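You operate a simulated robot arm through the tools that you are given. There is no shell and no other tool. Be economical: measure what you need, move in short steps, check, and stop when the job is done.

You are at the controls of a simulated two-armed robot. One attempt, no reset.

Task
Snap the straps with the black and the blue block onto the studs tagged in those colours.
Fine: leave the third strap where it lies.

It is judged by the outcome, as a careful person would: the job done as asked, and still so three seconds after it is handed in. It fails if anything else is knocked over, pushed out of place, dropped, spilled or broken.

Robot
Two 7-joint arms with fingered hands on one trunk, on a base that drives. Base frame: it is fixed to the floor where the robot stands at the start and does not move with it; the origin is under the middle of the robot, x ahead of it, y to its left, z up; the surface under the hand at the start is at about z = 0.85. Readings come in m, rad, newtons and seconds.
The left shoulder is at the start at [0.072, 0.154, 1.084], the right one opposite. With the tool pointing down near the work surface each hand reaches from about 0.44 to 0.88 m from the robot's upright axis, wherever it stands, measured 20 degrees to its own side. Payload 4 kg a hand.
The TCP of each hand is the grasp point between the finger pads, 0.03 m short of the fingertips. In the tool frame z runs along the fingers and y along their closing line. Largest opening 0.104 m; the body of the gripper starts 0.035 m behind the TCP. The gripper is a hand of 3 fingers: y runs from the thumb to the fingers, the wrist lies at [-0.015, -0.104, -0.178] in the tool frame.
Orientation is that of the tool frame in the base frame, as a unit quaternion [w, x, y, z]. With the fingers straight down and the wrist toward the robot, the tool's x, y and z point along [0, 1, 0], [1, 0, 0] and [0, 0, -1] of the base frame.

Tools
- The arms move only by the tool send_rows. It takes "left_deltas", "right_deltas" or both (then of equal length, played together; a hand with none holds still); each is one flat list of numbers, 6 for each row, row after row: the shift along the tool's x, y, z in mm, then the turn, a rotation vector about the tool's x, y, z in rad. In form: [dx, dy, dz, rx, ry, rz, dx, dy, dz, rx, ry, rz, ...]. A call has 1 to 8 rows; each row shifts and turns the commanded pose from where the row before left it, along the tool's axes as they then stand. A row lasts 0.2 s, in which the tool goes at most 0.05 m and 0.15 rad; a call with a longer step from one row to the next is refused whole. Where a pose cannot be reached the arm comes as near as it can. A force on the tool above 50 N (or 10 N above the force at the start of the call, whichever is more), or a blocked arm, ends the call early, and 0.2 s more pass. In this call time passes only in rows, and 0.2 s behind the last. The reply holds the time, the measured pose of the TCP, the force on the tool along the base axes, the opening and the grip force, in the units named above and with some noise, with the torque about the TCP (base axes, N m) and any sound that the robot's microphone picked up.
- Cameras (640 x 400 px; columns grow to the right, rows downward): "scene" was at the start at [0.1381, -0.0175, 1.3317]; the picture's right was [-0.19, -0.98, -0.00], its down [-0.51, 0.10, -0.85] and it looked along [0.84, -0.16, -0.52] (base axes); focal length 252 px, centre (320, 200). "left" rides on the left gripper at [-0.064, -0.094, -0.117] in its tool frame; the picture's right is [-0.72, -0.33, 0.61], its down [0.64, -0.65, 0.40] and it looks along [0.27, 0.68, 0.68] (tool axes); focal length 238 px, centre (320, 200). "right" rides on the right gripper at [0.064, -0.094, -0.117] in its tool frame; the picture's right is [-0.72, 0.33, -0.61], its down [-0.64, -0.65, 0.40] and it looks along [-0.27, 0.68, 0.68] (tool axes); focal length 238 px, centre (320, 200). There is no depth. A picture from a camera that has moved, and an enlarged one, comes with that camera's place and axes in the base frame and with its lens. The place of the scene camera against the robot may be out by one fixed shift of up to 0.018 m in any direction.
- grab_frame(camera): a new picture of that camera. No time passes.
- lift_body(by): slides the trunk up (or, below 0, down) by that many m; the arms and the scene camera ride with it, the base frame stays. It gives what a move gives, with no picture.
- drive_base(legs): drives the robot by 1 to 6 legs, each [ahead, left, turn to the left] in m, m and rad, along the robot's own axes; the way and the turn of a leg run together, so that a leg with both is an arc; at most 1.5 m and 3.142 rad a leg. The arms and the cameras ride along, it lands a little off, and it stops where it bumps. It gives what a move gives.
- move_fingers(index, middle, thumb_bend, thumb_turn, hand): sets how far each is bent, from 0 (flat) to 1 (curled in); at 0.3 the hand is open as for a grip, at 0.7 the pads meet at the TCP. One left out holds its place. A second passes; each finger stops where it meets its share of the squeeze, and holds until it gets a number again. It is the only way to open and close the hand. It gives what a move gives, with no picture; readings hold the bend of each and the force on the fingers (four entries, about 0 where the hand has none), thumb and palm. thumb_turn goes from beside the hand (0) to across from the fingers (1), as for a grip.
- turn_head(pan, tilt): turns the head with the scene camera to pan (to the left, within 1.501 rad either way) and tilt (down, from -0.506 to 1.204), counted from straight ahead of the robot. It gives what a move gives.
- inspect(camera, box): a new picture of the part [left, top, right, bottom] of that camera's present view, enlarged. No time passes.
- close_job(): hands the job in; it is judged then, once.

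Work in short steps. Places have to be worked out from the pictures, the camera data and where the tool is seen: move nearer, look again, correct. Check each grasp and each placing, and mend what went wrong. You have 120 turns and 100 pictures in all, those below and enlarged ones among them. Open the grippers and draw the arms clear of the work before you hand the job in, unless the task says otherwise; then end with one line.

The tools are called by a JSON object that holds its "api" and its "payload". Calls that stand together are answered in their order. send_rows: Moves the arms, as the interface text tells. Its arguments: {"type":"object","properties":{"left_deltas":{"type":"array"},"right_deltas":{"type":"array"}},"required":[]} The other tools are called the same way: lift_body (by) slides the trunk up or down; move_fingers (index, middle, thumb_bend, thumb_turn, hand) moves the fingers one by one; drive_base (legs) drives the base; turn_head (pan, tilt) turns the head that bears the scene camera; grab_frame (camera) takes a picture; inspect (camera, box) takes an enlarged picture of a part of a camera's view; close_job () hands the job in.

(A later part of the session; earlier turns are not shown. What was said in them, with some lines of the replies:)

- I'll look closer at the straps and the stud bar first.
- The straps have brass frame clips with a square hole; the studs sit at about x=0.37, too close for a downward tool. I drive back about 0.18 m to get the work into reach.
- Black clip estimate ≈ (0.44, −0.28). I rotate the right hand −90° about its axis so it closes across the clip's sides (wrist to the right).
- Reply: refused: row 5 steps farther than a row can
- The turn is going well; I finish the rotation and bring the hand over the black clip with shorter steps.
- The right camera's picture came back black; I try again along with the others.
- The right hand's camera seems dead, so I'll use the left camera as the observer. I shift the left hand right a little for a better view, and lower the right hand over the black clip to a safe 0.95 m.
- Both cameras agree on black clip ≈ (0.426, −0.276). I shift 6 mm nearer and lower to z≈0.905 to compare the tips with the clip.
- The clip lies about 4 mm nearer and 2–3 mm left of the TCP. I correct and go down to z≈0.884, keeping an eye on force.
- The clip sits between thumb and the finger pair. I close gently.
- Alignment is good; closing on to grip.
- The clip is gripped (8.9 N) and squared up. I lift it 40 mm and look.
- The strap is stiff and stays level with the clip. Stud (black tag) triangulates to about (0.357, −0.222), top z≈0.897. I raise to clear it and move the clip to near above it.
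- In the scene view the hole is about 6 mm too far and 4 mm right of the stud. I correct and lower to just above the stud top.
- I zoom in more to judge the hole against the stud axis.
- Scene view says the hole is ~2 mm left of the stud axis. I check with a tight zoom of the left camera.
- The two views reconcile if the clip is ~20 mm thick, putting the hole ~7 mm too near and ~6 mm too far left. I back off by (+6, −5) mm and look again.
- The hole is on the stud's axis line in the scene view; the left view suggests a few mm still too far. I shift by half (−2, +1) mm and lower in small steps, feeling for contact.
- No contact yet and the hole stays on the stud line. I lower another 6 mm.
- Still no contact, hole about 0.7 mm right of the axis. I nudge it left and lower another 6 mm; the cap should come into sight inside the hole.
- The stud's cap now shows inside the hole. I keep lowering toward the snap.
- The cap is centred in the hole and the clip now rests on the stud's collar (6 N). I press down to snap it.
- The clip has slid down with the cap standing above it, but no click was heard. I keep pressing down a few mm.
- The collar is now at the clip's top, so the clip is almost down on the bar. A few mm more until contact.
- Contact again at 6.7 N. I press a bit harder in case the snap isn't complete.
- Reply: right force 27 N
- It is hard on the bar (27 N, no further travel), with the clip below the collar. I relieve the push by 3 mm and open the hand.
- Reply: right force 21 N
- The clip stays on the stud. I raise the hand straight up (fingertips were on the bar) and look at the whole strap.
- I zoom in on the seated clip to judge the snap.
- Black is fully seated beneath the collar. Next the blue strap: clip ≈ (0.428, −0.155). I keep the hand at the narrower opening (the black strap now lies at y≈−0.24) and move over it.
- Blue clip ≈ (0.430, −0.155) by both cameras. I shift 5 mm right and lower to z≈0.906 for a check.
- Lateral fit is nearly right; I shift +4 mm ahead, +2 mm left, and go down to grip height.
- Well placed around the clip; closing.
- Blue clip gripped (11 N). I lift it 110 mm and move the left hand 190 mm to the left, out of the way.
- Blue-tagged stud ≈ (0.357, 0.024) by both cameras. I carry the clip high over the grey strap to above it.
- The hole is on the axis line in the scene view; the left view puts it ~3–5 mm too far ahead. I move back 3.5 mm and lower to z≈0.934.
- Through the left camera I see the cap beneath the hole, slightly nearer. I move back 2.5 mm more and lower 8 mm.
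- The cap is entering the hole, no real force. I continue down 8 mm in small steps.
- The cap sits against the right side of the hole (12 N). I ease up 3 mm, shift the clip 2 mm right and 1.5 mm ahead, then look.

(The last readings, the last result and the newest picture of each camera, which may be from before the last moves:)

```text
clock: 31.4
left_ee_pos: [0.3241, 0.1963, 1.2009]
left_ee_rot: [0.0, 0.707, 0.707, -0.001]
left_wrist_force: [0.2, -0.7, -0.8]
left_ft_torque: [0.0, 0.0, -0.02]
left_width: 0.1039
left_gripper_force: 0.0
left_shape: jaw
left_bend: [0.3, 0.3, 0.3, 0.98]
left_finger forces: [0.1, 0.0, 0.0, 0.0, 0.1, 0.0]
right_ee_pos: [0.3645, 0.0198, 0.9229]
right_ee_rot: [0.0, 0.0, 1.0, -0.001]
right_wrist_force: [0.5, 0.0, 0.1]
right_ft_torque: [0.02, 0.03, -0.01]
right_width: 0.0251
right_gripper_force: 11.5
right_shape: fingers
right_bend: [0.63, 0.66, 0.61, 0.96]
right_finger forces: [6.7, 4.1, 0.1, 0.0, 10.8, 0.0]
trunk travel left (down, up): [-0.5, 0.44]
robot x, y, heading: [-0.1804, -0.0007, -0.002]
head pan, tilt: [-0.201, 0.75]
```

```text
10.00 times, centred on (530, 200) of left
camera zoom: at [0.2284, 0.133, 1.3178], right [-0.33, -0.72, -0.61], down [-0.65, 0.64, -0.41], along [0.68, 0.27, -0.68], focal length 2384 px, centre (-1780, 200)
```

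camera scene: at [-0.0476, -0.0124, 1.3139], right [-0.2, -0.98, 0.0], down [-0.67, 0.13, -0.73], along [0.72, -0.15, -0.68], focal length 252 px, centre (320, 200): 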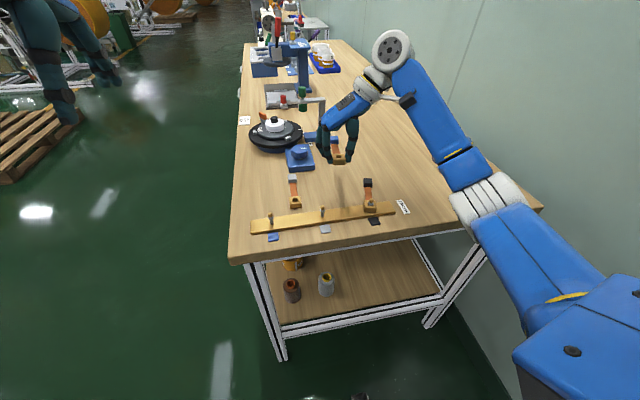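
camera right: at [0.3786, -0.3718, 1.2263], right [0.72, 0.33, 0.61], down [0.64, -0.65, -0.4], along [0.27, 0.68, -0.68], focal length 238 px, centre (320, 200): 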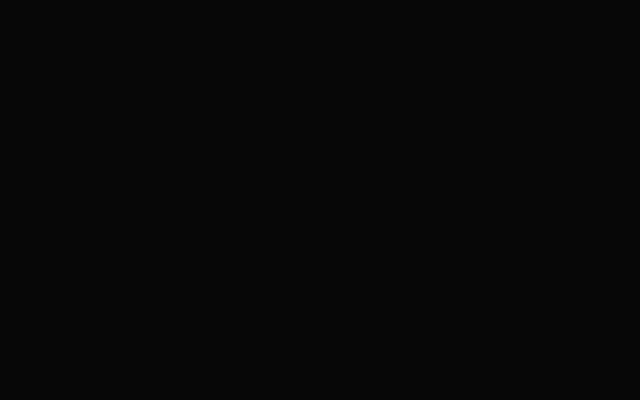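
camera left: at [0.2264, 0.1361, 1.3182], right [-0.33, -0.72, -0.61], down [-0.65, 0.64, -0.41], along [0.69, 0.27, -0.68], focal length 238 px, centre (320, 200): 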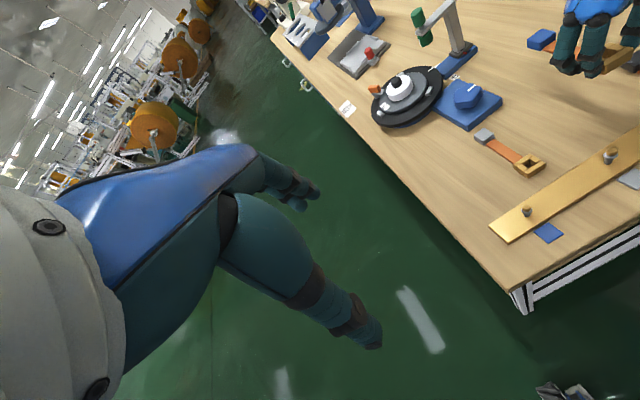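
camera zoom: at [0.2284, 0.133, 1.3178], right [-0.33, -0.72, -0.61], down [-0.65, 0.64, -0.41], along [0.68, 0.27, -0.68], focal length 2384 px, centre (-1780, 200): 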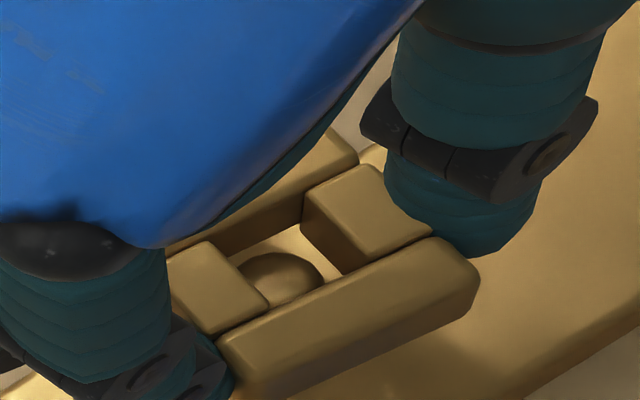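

Now the left view shows the cap nearly centred; both views suggest ~1 mm left. I nudge and lower 4 mm.

{"api": "send_rows", "payload": {"right_deltas": [-0.4, 1.2, 0, 0, 0, 0, 0, 0, 2, 0, 0, 0, 0, 0, 2, 0, 0, 0]}}

{"api": "inspect", "payload": {"camera": "scene", "box": [260, 190, 300, 230]}}

{"api": "inspect", "payload": {"camera": "left", "box": [510, 180, 550, 220]}}

```text
clock: 32.2
left_ee_pos: [0.3209, 0.1968, 1.2009]
left_ee_rot: [0.002, 0.707, 0.707, 0.0]
left_wrist_force: [-0.4, 0.1, -0.4]
left_ft_torque: [0.01, 0.0, 0.02]
left_width: 0.1037
left_gripper_force: 0.2
left_shape: jaw
left_bend: [0.3, 0.3, 0.3, 0.98]
left_finger forces: [0.1, 0.0, 0.1, 0.0, 0.0, 0.0]
right_ee_pos: [0.3628, 0.023, 0.92]
right_ee_rot: [0.001, -0.001, 1.0, 0.0]
right_wrist_force: [0.3, -0.3, -1.0]
right_ft_torque: [0.0, 0.01, 0.03]
right_width: 0.025
right_gripper_force: 10.7
right_shape: fingers
right_bend: [0.63, 0.66, 0.61, 0.96]
right_finger forces: [6.7, 3.9, 0.0, 0.1, 10.7, 0.0]
trunk travel left (down, up): [-0.5, 0.44]
robot x, y, heading: [-0.18, 0.0012, 0.0]
head pan, tilt: [-0.201, 0.75]
```

```text
10.00 times, centred on (280, 210) of scene
camera zoom: at [-0.0469, -0.0146, 1.3138], right [-0.2, -0.98, 0.0], down [-0.67, 0.14, -0.73], along [0.71, -0.15, -0.68], focal length 2518 px, centre (720, 100)
```

zoom: 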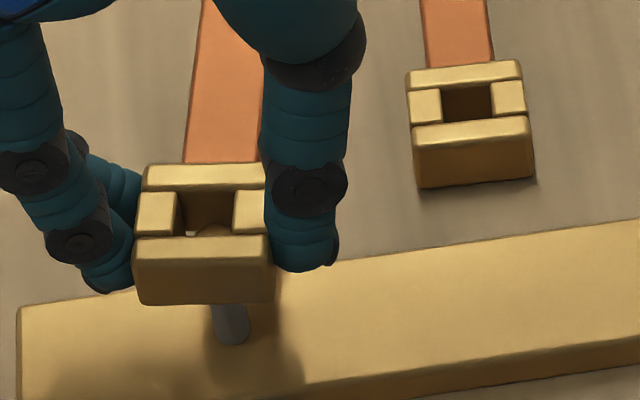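

```text
10.00 times, centred on (530, 200) of left
camera zoom: at [0.2274, 0.1335, 1.3184], right [-0.32, -0.72, -0.61], down [-0.65, 0.64, -0.41], along [0.68, 0.27, -0.68], focal length 2384 px, centre (-1780, 200)
```

zoom: 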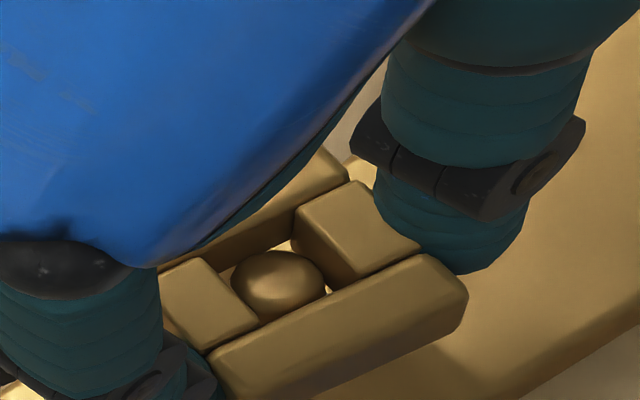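

The cap is now centred in the hole in both views with no force. I press down onto the collar.

{"api": "send_rows", "payload": {"right_deltas": [0, 0, 2, 0, 0, 0, 0, 0, 3, 0, 0, 0, 0, 0, 3, 0, 0, 0]}}

{"api": "inspect", "payload": {"camera": "scene", "box": [260, 190, 300, 230]}}

{"api": "inspect", "payload": {"camera": "left", "box": [510, 180, 550, 220]}}

```text
clock: 33.0
left_ee_pos: [0.3211, 0.1962, 1.2026]
left_ee_rot: [0.001, 0.707, 0.707, 0.0]
left_wrist_force: [0.9, 0.3, 0.4]
left_ft_torque: [0.0, -0.01, 0.01]
left_width: 0.1038
left_gripper_force: 0.0
left_shape: jaw
left_bend: [0.3, 0.3, 0.3, 0.98]
left_finger forces: [0.1, 0.1, 0.0, 0.1, 0.0, 0.0]
right_ee_pos: [0.3638, 0.0222, 0.9141]
right_ee_rot: [0.001, 0.0, 1.0, 0.0]
right_wrist_force: [0.1, -0.7, 4.4]
right_ft_torque: [-0.03, 0.02, 0.0]
right_width: 0.025
right_gripper_force: 11.3
right_shape: fingers
right_bend: [0.63, 0.66, 0.61, 0.96]
right_finger forces: [7.1, 4.1, 0.1, 0.1, 11.1, 0.0]
trunk travel left (down, up): [-0.5, 0.44]
robot x, y, heading: [-0.177, 0.0011, 0.002]
head pan, tilt: [-0.201, 0.75]
```

```text
10.00 times, centred on (280, 210) of scene
camera zoom: at [-0.0481, -0.0147, 1.3141], right [-0.2, -0.98, 0.0], down [-0.67, 0.14, -0.73], along [0.72, -0.15, -0.68], focal length 2518 px, centre (720, 100)
```

zoom: 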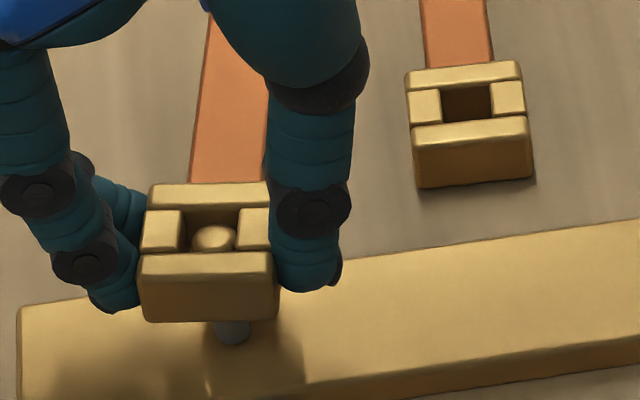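

```text
10.00 times, centred on (530, 200) of left
camera zoom: at [0.2263, 0.1334, 1.3189], right [-0.32, -0.72, -0.61], down [-0.65, 0.64, -0.41], along [0.69, 0.27, -0.68], focal length 2384 px, centre (-1780, 200)
```

zoom: 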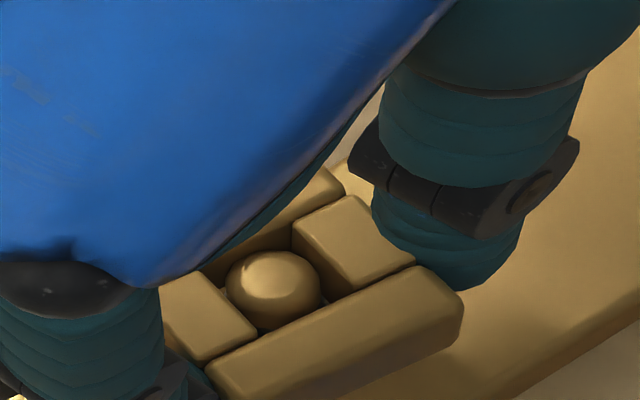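

Centred on the collar with light contact, just as with the black one. I press on through the snap.

{"api": "send_rows", "payload": {"right_deltas": [0, 0, 3, 0, 0, 0, 0, 0, 3, 0, 0, 0, 0, 0, 3, 0, 0, 0]}}

{"api": "inspect", "payload": {"camera": "scene", "box": [260, 190, 300, 230]}}

```text
clock: 33.8
left_ee_pos: [0.3215, 0.197, 1.2011]
left_ee_rot: [0.002, 0.707, 0.708, 0.0]
left_wrist_force: [0.2, -0.9, 0.2]
left_ft_torque: [-0.02, 0.01, -0.03]
left_width: 0.1037
left_gripper_force: 0.1
left_shape: jaw
left_bend: [0.3, 0.3, 0.3, 0.98]
left_finger forces: [0.0, 0.0, 0.1, 0.0, 0.1, 0.0]
right_ee_pos: [0.3638, 0.0216, 0.9039]
right_ee_rot: [0.0, 0.0, 1.0, -0.001]
right_wrist_force: [-0.1, 0.1, -0.6]
right_ft_torque: [-0.01, 0.03, 0.0]
right_width: 0.0251
right_gripper_force: 11.2
right_shape: fingers
right_bend: [0.63, 0.66, 0.61, 0.96]
right_finger forces: [6.8, 4.0, 0.0, 0.1, 10.9, 0.0]
trunk travel left (down, up): [-0.5, 0.44]
robot x, y, heading: [-0.1737, -0.0005, 0.001]
head pan, tilt: [-0.201, 0.75]
```

```text
10.00 times, centred on (280, 210) of scene
camera zoom: at [-0.0469, -0.0145, 1.3138], right [-0.2, -0.98, 0.0], down [-0.67, 0.14, -0.73], along [0.71, -0.15, -0.68], focal length 2518 px, centre (720, 100)
```

zoom: 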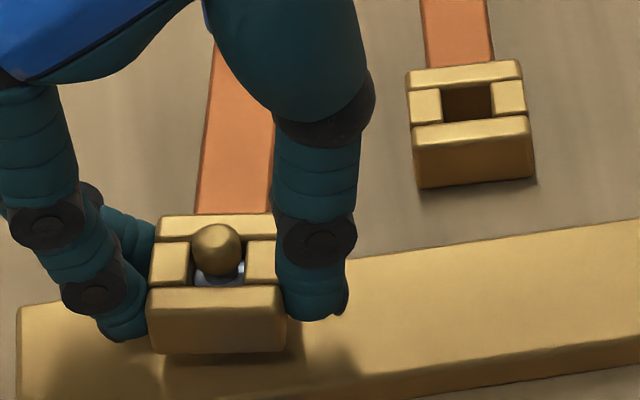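

It passed the collar. I continue down until it seats on the bar.

{"api": "send_rows", "payload": {"right_deltas": [0, 0, 3, 0, 0, 0, 0, 0, 3, 0, 0, 0, 0, 0, 3, 0, 0, 0, 0, 0, 3, 0, 0, 0]}}

{"api": "inspect", "payload": {"camera": "scene", "box": [260, 190, 300, 230]}}

```text
clock: 34.8
left_ee_pos: [0.3212, 0.1965, 1.2013]
left_ee_rot: [0.001, 0.706, 0.708, 0.0]
left_wrist_force: [-1.0, 0.6, -0.5]
left_ft_torque: [0.0, 0.0, 0.01]
left_width: 0.1035
left_gripper_force: 0.1
left_shape: jaw
left_bend: [0.3, 0.3, 0.3, 0.98]
left_finger forces: [0.0, 0.0, 0.1, 0.1, 0.1, 0.1]
right_ee_pos: [0.363, 0.0222, 0.8935]
right_ee_rot: [0.002, 0.0, 1.0, 0.001]
right_wrist_force: [0.9, 0.3, 8.9]
right_ft_torque: [0.04, 0.01, 0.02]
right_width: 0.0252
right_gripper_force: 14.2
right_shape: fingers
right_bend: [0.63, 0.66, 0.61, 0.96]
right_finger forces: [6.5, 10.7, 0.0, 0.0, 11.4, 0.0]
trunk travel left (down, up): [-0.5, 0.44]
robot x, y, heading: [-0.1767, 0.0008, 0.002]
head pan, tilt: [-0.201, 0.75]
```

```text
10.00 times, centred on (280, 210) of scene
camera zoom: at [-0.0482, -0.0146, 1.3142], right [-0.2, -0.98, 0.0], down [-0.67, 0.14, -0.73], along [0.72, -0.15, -0.68], focal length 2518 px, centre (720, 100)
```

zoom: 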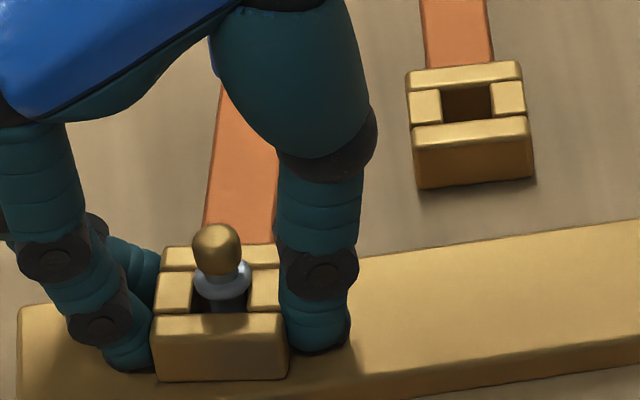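

Seated on the bar, collar above the clip. I relieve the push and open.

{"api": "send_rows", "payload": {"right_deltas": [0, 0, -2, 0, 0, 0]}}

{"api": "move_fingers", "payload": {"hand": "right", "index": 0.48, "middle": 0.48, "thumb_bend": 0.48}}

{"api": "send_rows", "payload": {"right_deltas": [0, 0, -10, 0, 0, 0, 0, 0, -30, 0, 0, 0, 0, 0, -40, 0, 0, 0, 0, 0, -45, 0, 0, 0, 0, -40, -20, 0, 0, 0, 0, -45, 0, 0, 0, 0, 0, -45, 0, 0, 0, 0, 0, -45, 0, 0, 0, 0]}}

{"api": "inspect", "payload": {"camera": "scene", "box": [230, 140, 420, 260]}}

{"api": "inspect", "payload": {"camera": "left", "box": [460, 110, 600, 250]}}

```text
clock: 35.2
left_ee_pos: [0.3209, 0.1967, 1.2011]
left_ee_rot: [0.001, 0.707, 0.707, 0.0]
left_wrist_force: [0.0, 0.5, 0.6]
left_ft_torque: [-0.01, 0.0, 0.0]
left_width: 0.1039
left_gripper_force: 0.0
left_shape: jaw
left_bend: [0.3, 0.3, 0.3, 0.98]
left_finger forces: [0.0, 0.0, 0.1, 0.0, 0.0, 0.0]
right_ee_pos: [0.3629, 0.0218, 0.8926]
right_ee_rot: [0.0, 0.0, 1.0, -0.001]
right_wrist_force: [0.9, -0.2, 5.1]
right_ft_torque: [0.04, 0.0, -0.02]
right_width: 0.025
right_gripper_force: 12.8
right_shape: fingers
right_bend: [0.63, 0.66, 0.61, 0.96]
right_finger forces: [6.7, 8.1, 0.0, 0.1, 11.1, 0.1]
trunk travel left (down, up): [-0.5, 0.44]
robot x, y, heading: [-0.1768, -0.0014, 0.005]
head pan, tilt: [-0.201, 0.75]
```

```text
clock: 36.2
left_ee_pos: [0.3219, 0.1961, 1.2011]
left_ee_rot: [0.001, 0.707, 0.707, 0.0]
left_wrist_force: [0.4, 0.8, 0.0]
left_ft_torque: [-0.01, 0.03, -0.01]
left_width: 0.1036
left_gripper_force: 0.0
left_shape: jaw
left_bend: [0.3, 0.3, 0.3, 0.98]
left_finger forces: [0.1, 0.0, 0.0, 0.1, 0.0, 0.0]
right_ee_pos: [0.3624, 0.0212, 0.8939]
right_ee_rot: [0.001, 0.0, 1.0, 0.001]
right_wrist_force: [-0.6, -2.7, 6.0]
right_ft_torque: [0.12, -0.04, -0.05]
right_width: 0.0565
right_gripper_force: 3.2
right_shape: fingers
right_bend: [0.48, 0.5, 0.48, 0.97]
right_finger forces: [0.1, 5.8, 0.0, 0.1, 0.1, 0.1]
trunk travel left (down, up): [-0.5, 0.44]
robot x, y, heading: [-0.179, 0.0008, -0.006]
head pan, tilt: [-0.201, 0.75]
```

```text
clock: 38.0
left_ee_pos: [0.3218, 0.1942, 1.2017]
left_ee_rot: [0.0, 0.707, 0.708, 0.001]
left_wrist_force: [-0.1, 0.2, 0.7]
left_ft_torque: [-0.01, 0.02, 0.02]
left_width: 0.1039
left_gripper_force: 0.0
left_shape: jaw
left_bend: [0.3, 0.3, 0.3, 0.98]
left_finger forces: [0.0, 0.0, 0.1, 0.0, 0.1, 0.0]
right_ee_pos: [0.3621, -0.1532, 1.0384]
right_ee_rot: [0.002, -0.001, 1.0, 0.001]
right_wrist_force: [-0.5, 0.1, -1.0]
right_ft_torque: [0.04, 0.03, -0.04]
right_width: 0.057
right_gripper_force: 0.0
right_shape: fingers
right_bend: [0.48, 0.48, 0.48, 0.97]
right_finger forces: [0.1, 0.1, 0.0, 0.1, 0.1, 0.0]
trunk travel left (down, up): [-0.5, 0.44]
robot x, y, heading: [-0.1776, -0.0029, 0.0]
head pan, tilt: [-0.201, 0.75]
```

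```text
3.33 times, centred on (325, 200) of scene
camera zoom: at [-0.0475, -0.0167, 1.3138], right [-0.2, -0.98, 0.0], down [-0.67, 0.14, -0.73], along [0.72, -0.14, -0.68], focal length 840 px, centre (303, 200)
```

zoom: 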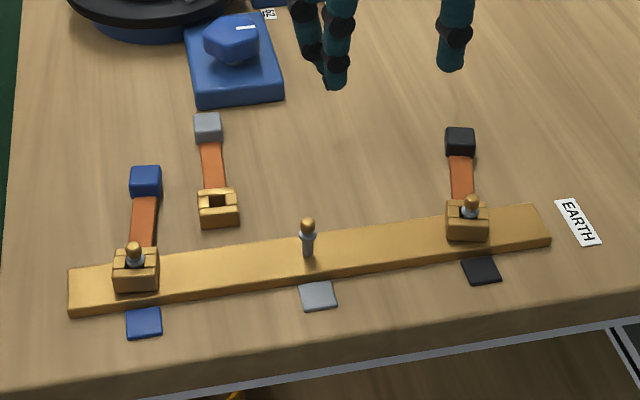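

```text
2.86 times, centred on (530, 180) of left
camera zoom: at [0.2268, 0.1314, 1.3187], right [-0.32, -0.72, -0.61], down [-0.65, 0.64, -0.41], along [0.68, 0.27, -0.68], focal length 681 px, centre (-280, 257)
```

zoom: 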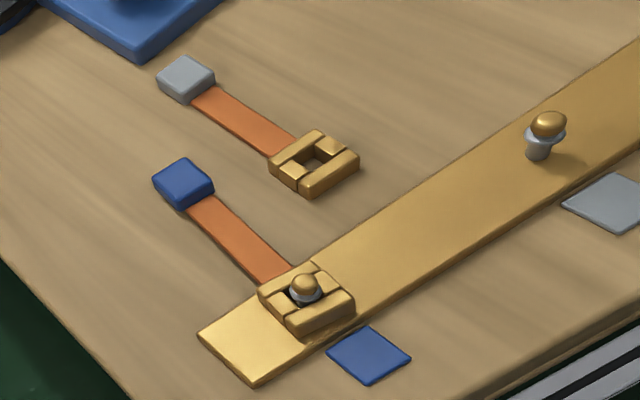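

Both straps are on their studs and the grey one is untouched. I zoom once on each to confirm the seating and move the right hand further clear.

{"api": "send_rows", "payload": {"right_deltas": [0, -40, -30, 0, 0, 0, 0, -40, -30, 0, 0, 0, 10, -40, -30, 0, 0, 0, 20, -40, -20, 0, 0, 0, 20, -30, 0, 0, 0, 0]}}

{"api": "move_fingers", "payload": {"hand": "right", "index": 0.3, "middle": 0.3, "thumb_bend": 0.3}}

{"api": "inspect", "payload": {"camera": "left", "box": [510, 180, 550, 220]}}

{"api": "inspect", "payload": {"camera": "scene", "box": [350, 180, 390, 220]}}

{"api": "inspect", "payload": {"camera": "scene", "box": [250, 190, 290, 230]}}

```text
refused: row 3 steps farther than a row can; nothing moved
```

```text
clock: 39.0
left_ee_pos: [0.3223, 0.1969, 1.2004]
left_ee_rot: [0.001, 0.707, 0.707, 0.0]
left_wrist_force: [0.2, 0.1, 0.3]
left_ft_torque: [-0.05, -0.03, 0.0]
left_width: 0.1035
left_gripper_force: 0.0
left_shape: jaw
left_bend: [0.3, 0.3, 0.3, 0.98]
left_finger forces: [0.0, 0.0, 0.0, 0.1, 0.1, 0.1]
right_ee_pos: [0.364, -0.1526, 1.0385]
right_ee_rot: [0.001, 0.0, 1.0, -0.001]
right_wrist_force: [-0.2, -0.1, -0.2]
right_ft_torque: [0.03, -0.04, -0.01]
right_width: 0.1026
right_gripper_force: 0.0
right_shape: fingers
right_bend: [0.3, 0.3, 0.3, 0.97]
right_finger forces: [0.0, 0.0, 0.0, 0.0, 0.0, 0.0]
trunk travel left (down, up): [-0.5, 0.44]
robot x, y, heading: [-0.1792, 0.0014, -0.003]
head pan, tilt: [-0.201, 0.75]
```

```text
10.00 times, centred on (530, 200) of left
camera zoom: at [0.2275, 0.1327, 1.3184], right [-0.33, -0.72, -0.61], down [-0.65, 0.64, -0.41], along [0.68, 0.27, -0.68], focal length 2384 px, centre (-1780, 200)
```

zoom: 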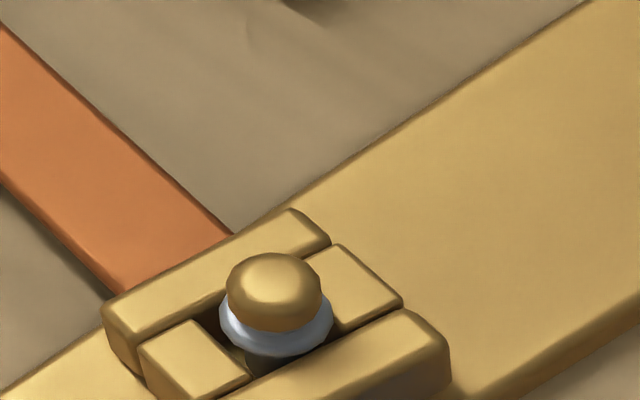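

```text
10.00 times, centred on (370, 200) of scene
camera zoom: at [-0.0469, -0.0153, 1.3138], right [-0.2, -0.98, 0.0], down [-0.67, 0.14, -0.73], along [0.71, -0.15, -0.68], focal length 2518 px, centre (-180, 200)
```

zoom: 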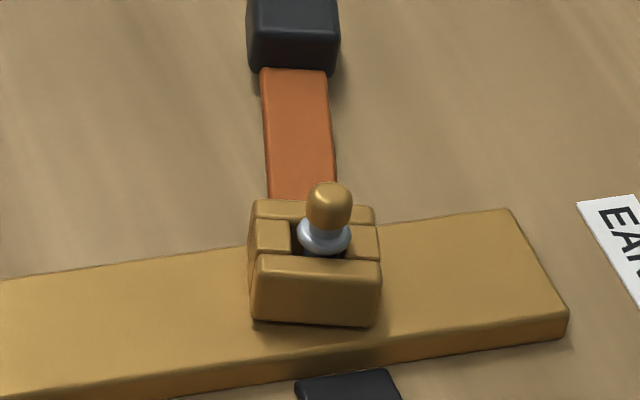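

```text
10.00 times, centred on (270, 210) of scene
camera zoom: at [-0.0469, -0.0153, 1.3138], right [-0.2, -0.98, 0.0], down [-0.67, 0.14, -0.73], along [0.71, -0.15, -0.68], focal length 2518 px, centre (820, 100)
```

zoom: 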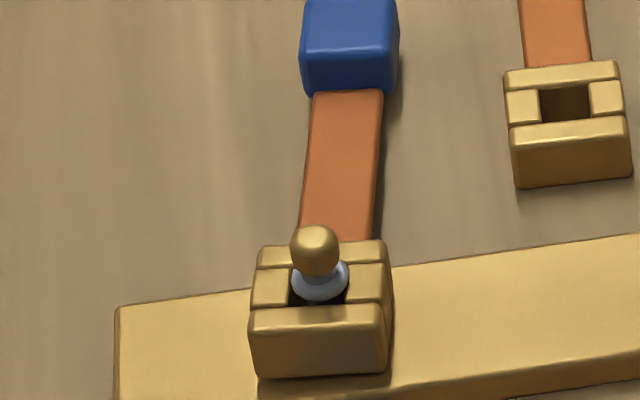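

Both look captured, but black may sit a few mm higher than blue. I move the right hand well clear and bring the left camera in closer to compare.

{"api": "send_rows", "payload": {"right_deltas": [0, -35, -30, 0, 0, 0, 0, -35, -30, 0, 0, 0, 0, -35, -30, 0, 0, 0, 0, -40, -20, 0, 0, 0, 0, -40, 0, 0, 0, 0]}}

{"api": "send_rows", "payload": {"left_deltas": [-40, -4, 18, 0, 0, 0, -40, -4, 20, 0, 0, 0, -40, -4, 20, 0, 0, 0, -40, -4, 20, 0, 0, 0, -40, -4, 20, 0, 0, 0, -40, 0, 20, 0, 0, 0]}}

{"api": "grab_frame", "payload": {"camera": "left"}}

```text
clock: 40.2
left_ee_pos: [0.3223, 0.1938, 1.2009]
left_ee_rot: [0.001, 0.706, 0.708, 0.0]
left_wrist_force: [-0.3, -0.3, -0.4]
left_ft_torque: [0.03, -0.01, 0.0]
left_width: 0.1037
left_gripper_force: 0.1
left_shape: jaw
left_bend: [0.3, 0.3, 0.3, 0.98]
left_finger forces: [0.0, 0.0, 0.0, 0.0, 0.0, 0.0]
right_ee_pos: [0.3632, -0.3421, 1.1479]
right_ee_rot: [0.001, 0.0, 1.0, 0.002]
right_wrist_force: [0.2, -0.3, -0.1]
right_ft_torque: [0.01, -0.02, 0.01]
right_width: 0.1027
right_gripper_force: 0.1
right_shape: fingers
right_bend: [0.3, 0.3, 0.3, 0.97]
right_finger forces: [0.0, 0.0, 0.1, 0.1, 0.0, 0.0]
trunk travel left (down, up): [-0.5, 0.44]
robot x, y, heading: [-0.179, -0.0002, 0.001]
head pan, tilt: [-0.201, 0.75]
```

```text
clock: 41.6
left_ee_pos: [0.3032, -0.0482, 1.0821]
left_ee_rot: [0.0, 0.707, 0.707, 0.002]
left_wrist_force: [1.4, -0.2, 0.1]
left_ft_torque: [0.02, 0.0, -0.01]
left_width: 0.1037
left_gripper_force: 0.0
left_shape: jaw
left_bend: [0.3, 0.3, 0.3, 0.98]
left_finger forces: [0.1, 0.0, 0.1, 0.1, 0.0, 0.0]
right_ee_pos: [0.3637, -0.3432, 1.1462]
right_ee_rot: [0.0, 0.0, 1.0, 0.002]
right_wrist_force: [-0.7, -0.6, 0.1]
right_ft_torque: [0.03, 0.0, 0.01]
right_width: 0.1028
right_gripper_force: 0.1
right_shape: fingers
right_bend: [0.3, 0.3, 0.3, 0.97]
right_finger forces: [0.0, 0.0, 0.0, 0.0, 0.1, 0.0]
trunk travel left (down, up): [-0.5, 0.44]
robot x, y, heading: [-0.1756, -0.0043, 0.001]
head pan, tilt: [-0.201, 0.75]
```

```text
24 pictures are left
camera left: at [0.2083, -0.1125, 1.1984], right [-0.32, -0.72, -0.61], down [-0.65, 0.64, -0.4], along [0.68, 0.27, -0.68], focal length 238 px, centre (320, 200)
```

left: 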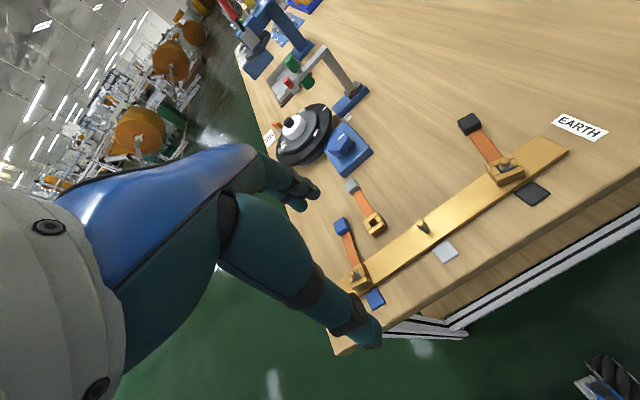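

Both clips are in one view; I zoom on each.

{"api": "inspect", "payload": {"camera": "left", "box": [485, 148, 533, 192]}}

{"api": "inspect", "payload": {"camera": "left", "box": [338, 250, 386, 298]}}

```text
9.09 times, centred on (509, 170) of left
camera zoom: at [0.2083, -0.1125, 1.1984], right [-0.32, -0.72, -0.61], down [-0.65, 0.64, -0.4], along [0.68, 0.27, -0.68], focal length 2167 px, centre (-1398, 473)
```

zoom: 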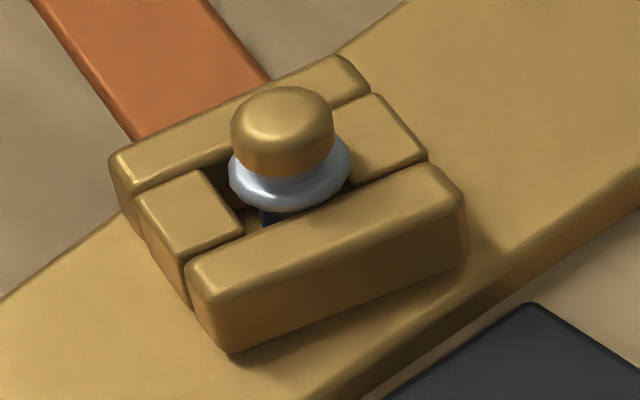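

```text
8.33 times, centred on (362, 274) of left
camera zoom: at [0.2083, -0.1125, 1.1984], right [-0.32, -0.72, -0.61], down [-0.65, 0.64, -0.4], along [0.68, 0.27, -0.68], focal length 1986 px, centre (-30, -417)
```

zoom: 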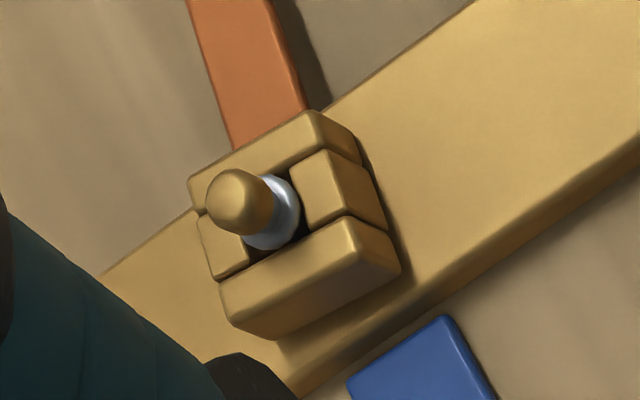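

Both clips sit on the bar below the collars, resting freely and captured; black shows the post beneath its collar just as blue does. I draw the left hand up and clear before handing in.

{"api": "send_rows", "payload": {"left_deltas": [20, -10, -35, 0, 0, 0, 30, -10, -30, 0, 0, 0, 40, 0, -20, 0, 0, 0, 45, 0, 0, 0, 0, 0, 45, 0, 0, 0, 0, 0]}}

{"api": "inspect", "payload": {"camera": "scene", "box": [220, 100, 430, 260]}}

```text
clock: 42.8
left_ee_pos: [0.2804, 0.1363, 1.1664]
left_ee_rot: [0.002, 0.707, 0.707, -0.001]
left_wrist_force: [-0.1, 0.4, 0.0]
left_ft_torque: [-0.02, 0.01, -0.02]
left_width: 0.1039
left_gripper_force: 0.1
left_shape: jaw
left_bend: [0.3, 0.3, 0.3, 0.98]
left_finger forces: [0.0, 0.1, 0.1, 0.0, 0.0, 0.0]
right_ee_pos: [0.3626, -0.3358, 1.1488]
right_ee_rot: [0.0, 0.0, 1.0, -0.001]
right_wrist_force: [0.3, 0.0, 0.7]
right_ft_torque: [0.0, -0.03, -0.02]
right_width: 0.1028
right_gripper_force: 0.1
right_shape: fingers
right_bend: [0.3, 0.3, 0.3, 0.97]
right_finger forces: [0.0, 0.0, 0.0, 0.1, 0.1, 0.1]
trunk travel left (down, up): [-0.5, 0.44]
robot x, y, heading: [-0.1767, -0.001, 0.002]
head pan, tilt: [-0.201, 0.75]
```

```text
2.50 times, centred on (325, 180) of scene
camera zoom: at [-0.048, -0.0127, 1.314], right [-0.2, -0.98, 0.0], down [-0.67, 0.13, -0.73], along [0.72, -0.15, -0.68], focal length 630 px, centre (308, 250)
```

zoom: 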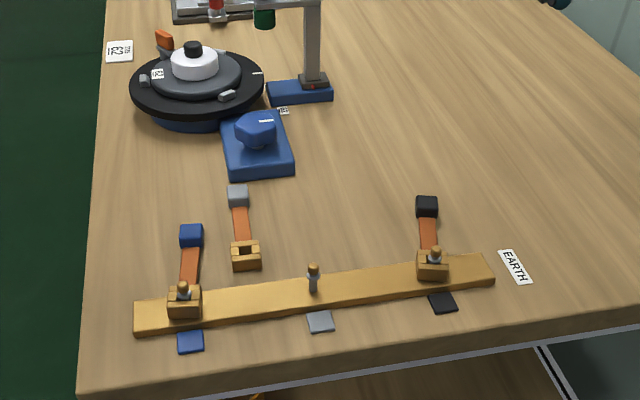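

Everything is in place and both hands are open and clear; I hand the job in.

{"api": "close_job", "payload": {}}

```text
The job is handed in.
```

The black and blue straps are on the studs tagged in their colours, each clip pushed down past the stud's collar. No snap sound was reported for either, so I judged the seating from the pictures and the force readings. The grey strap was left where it lay.
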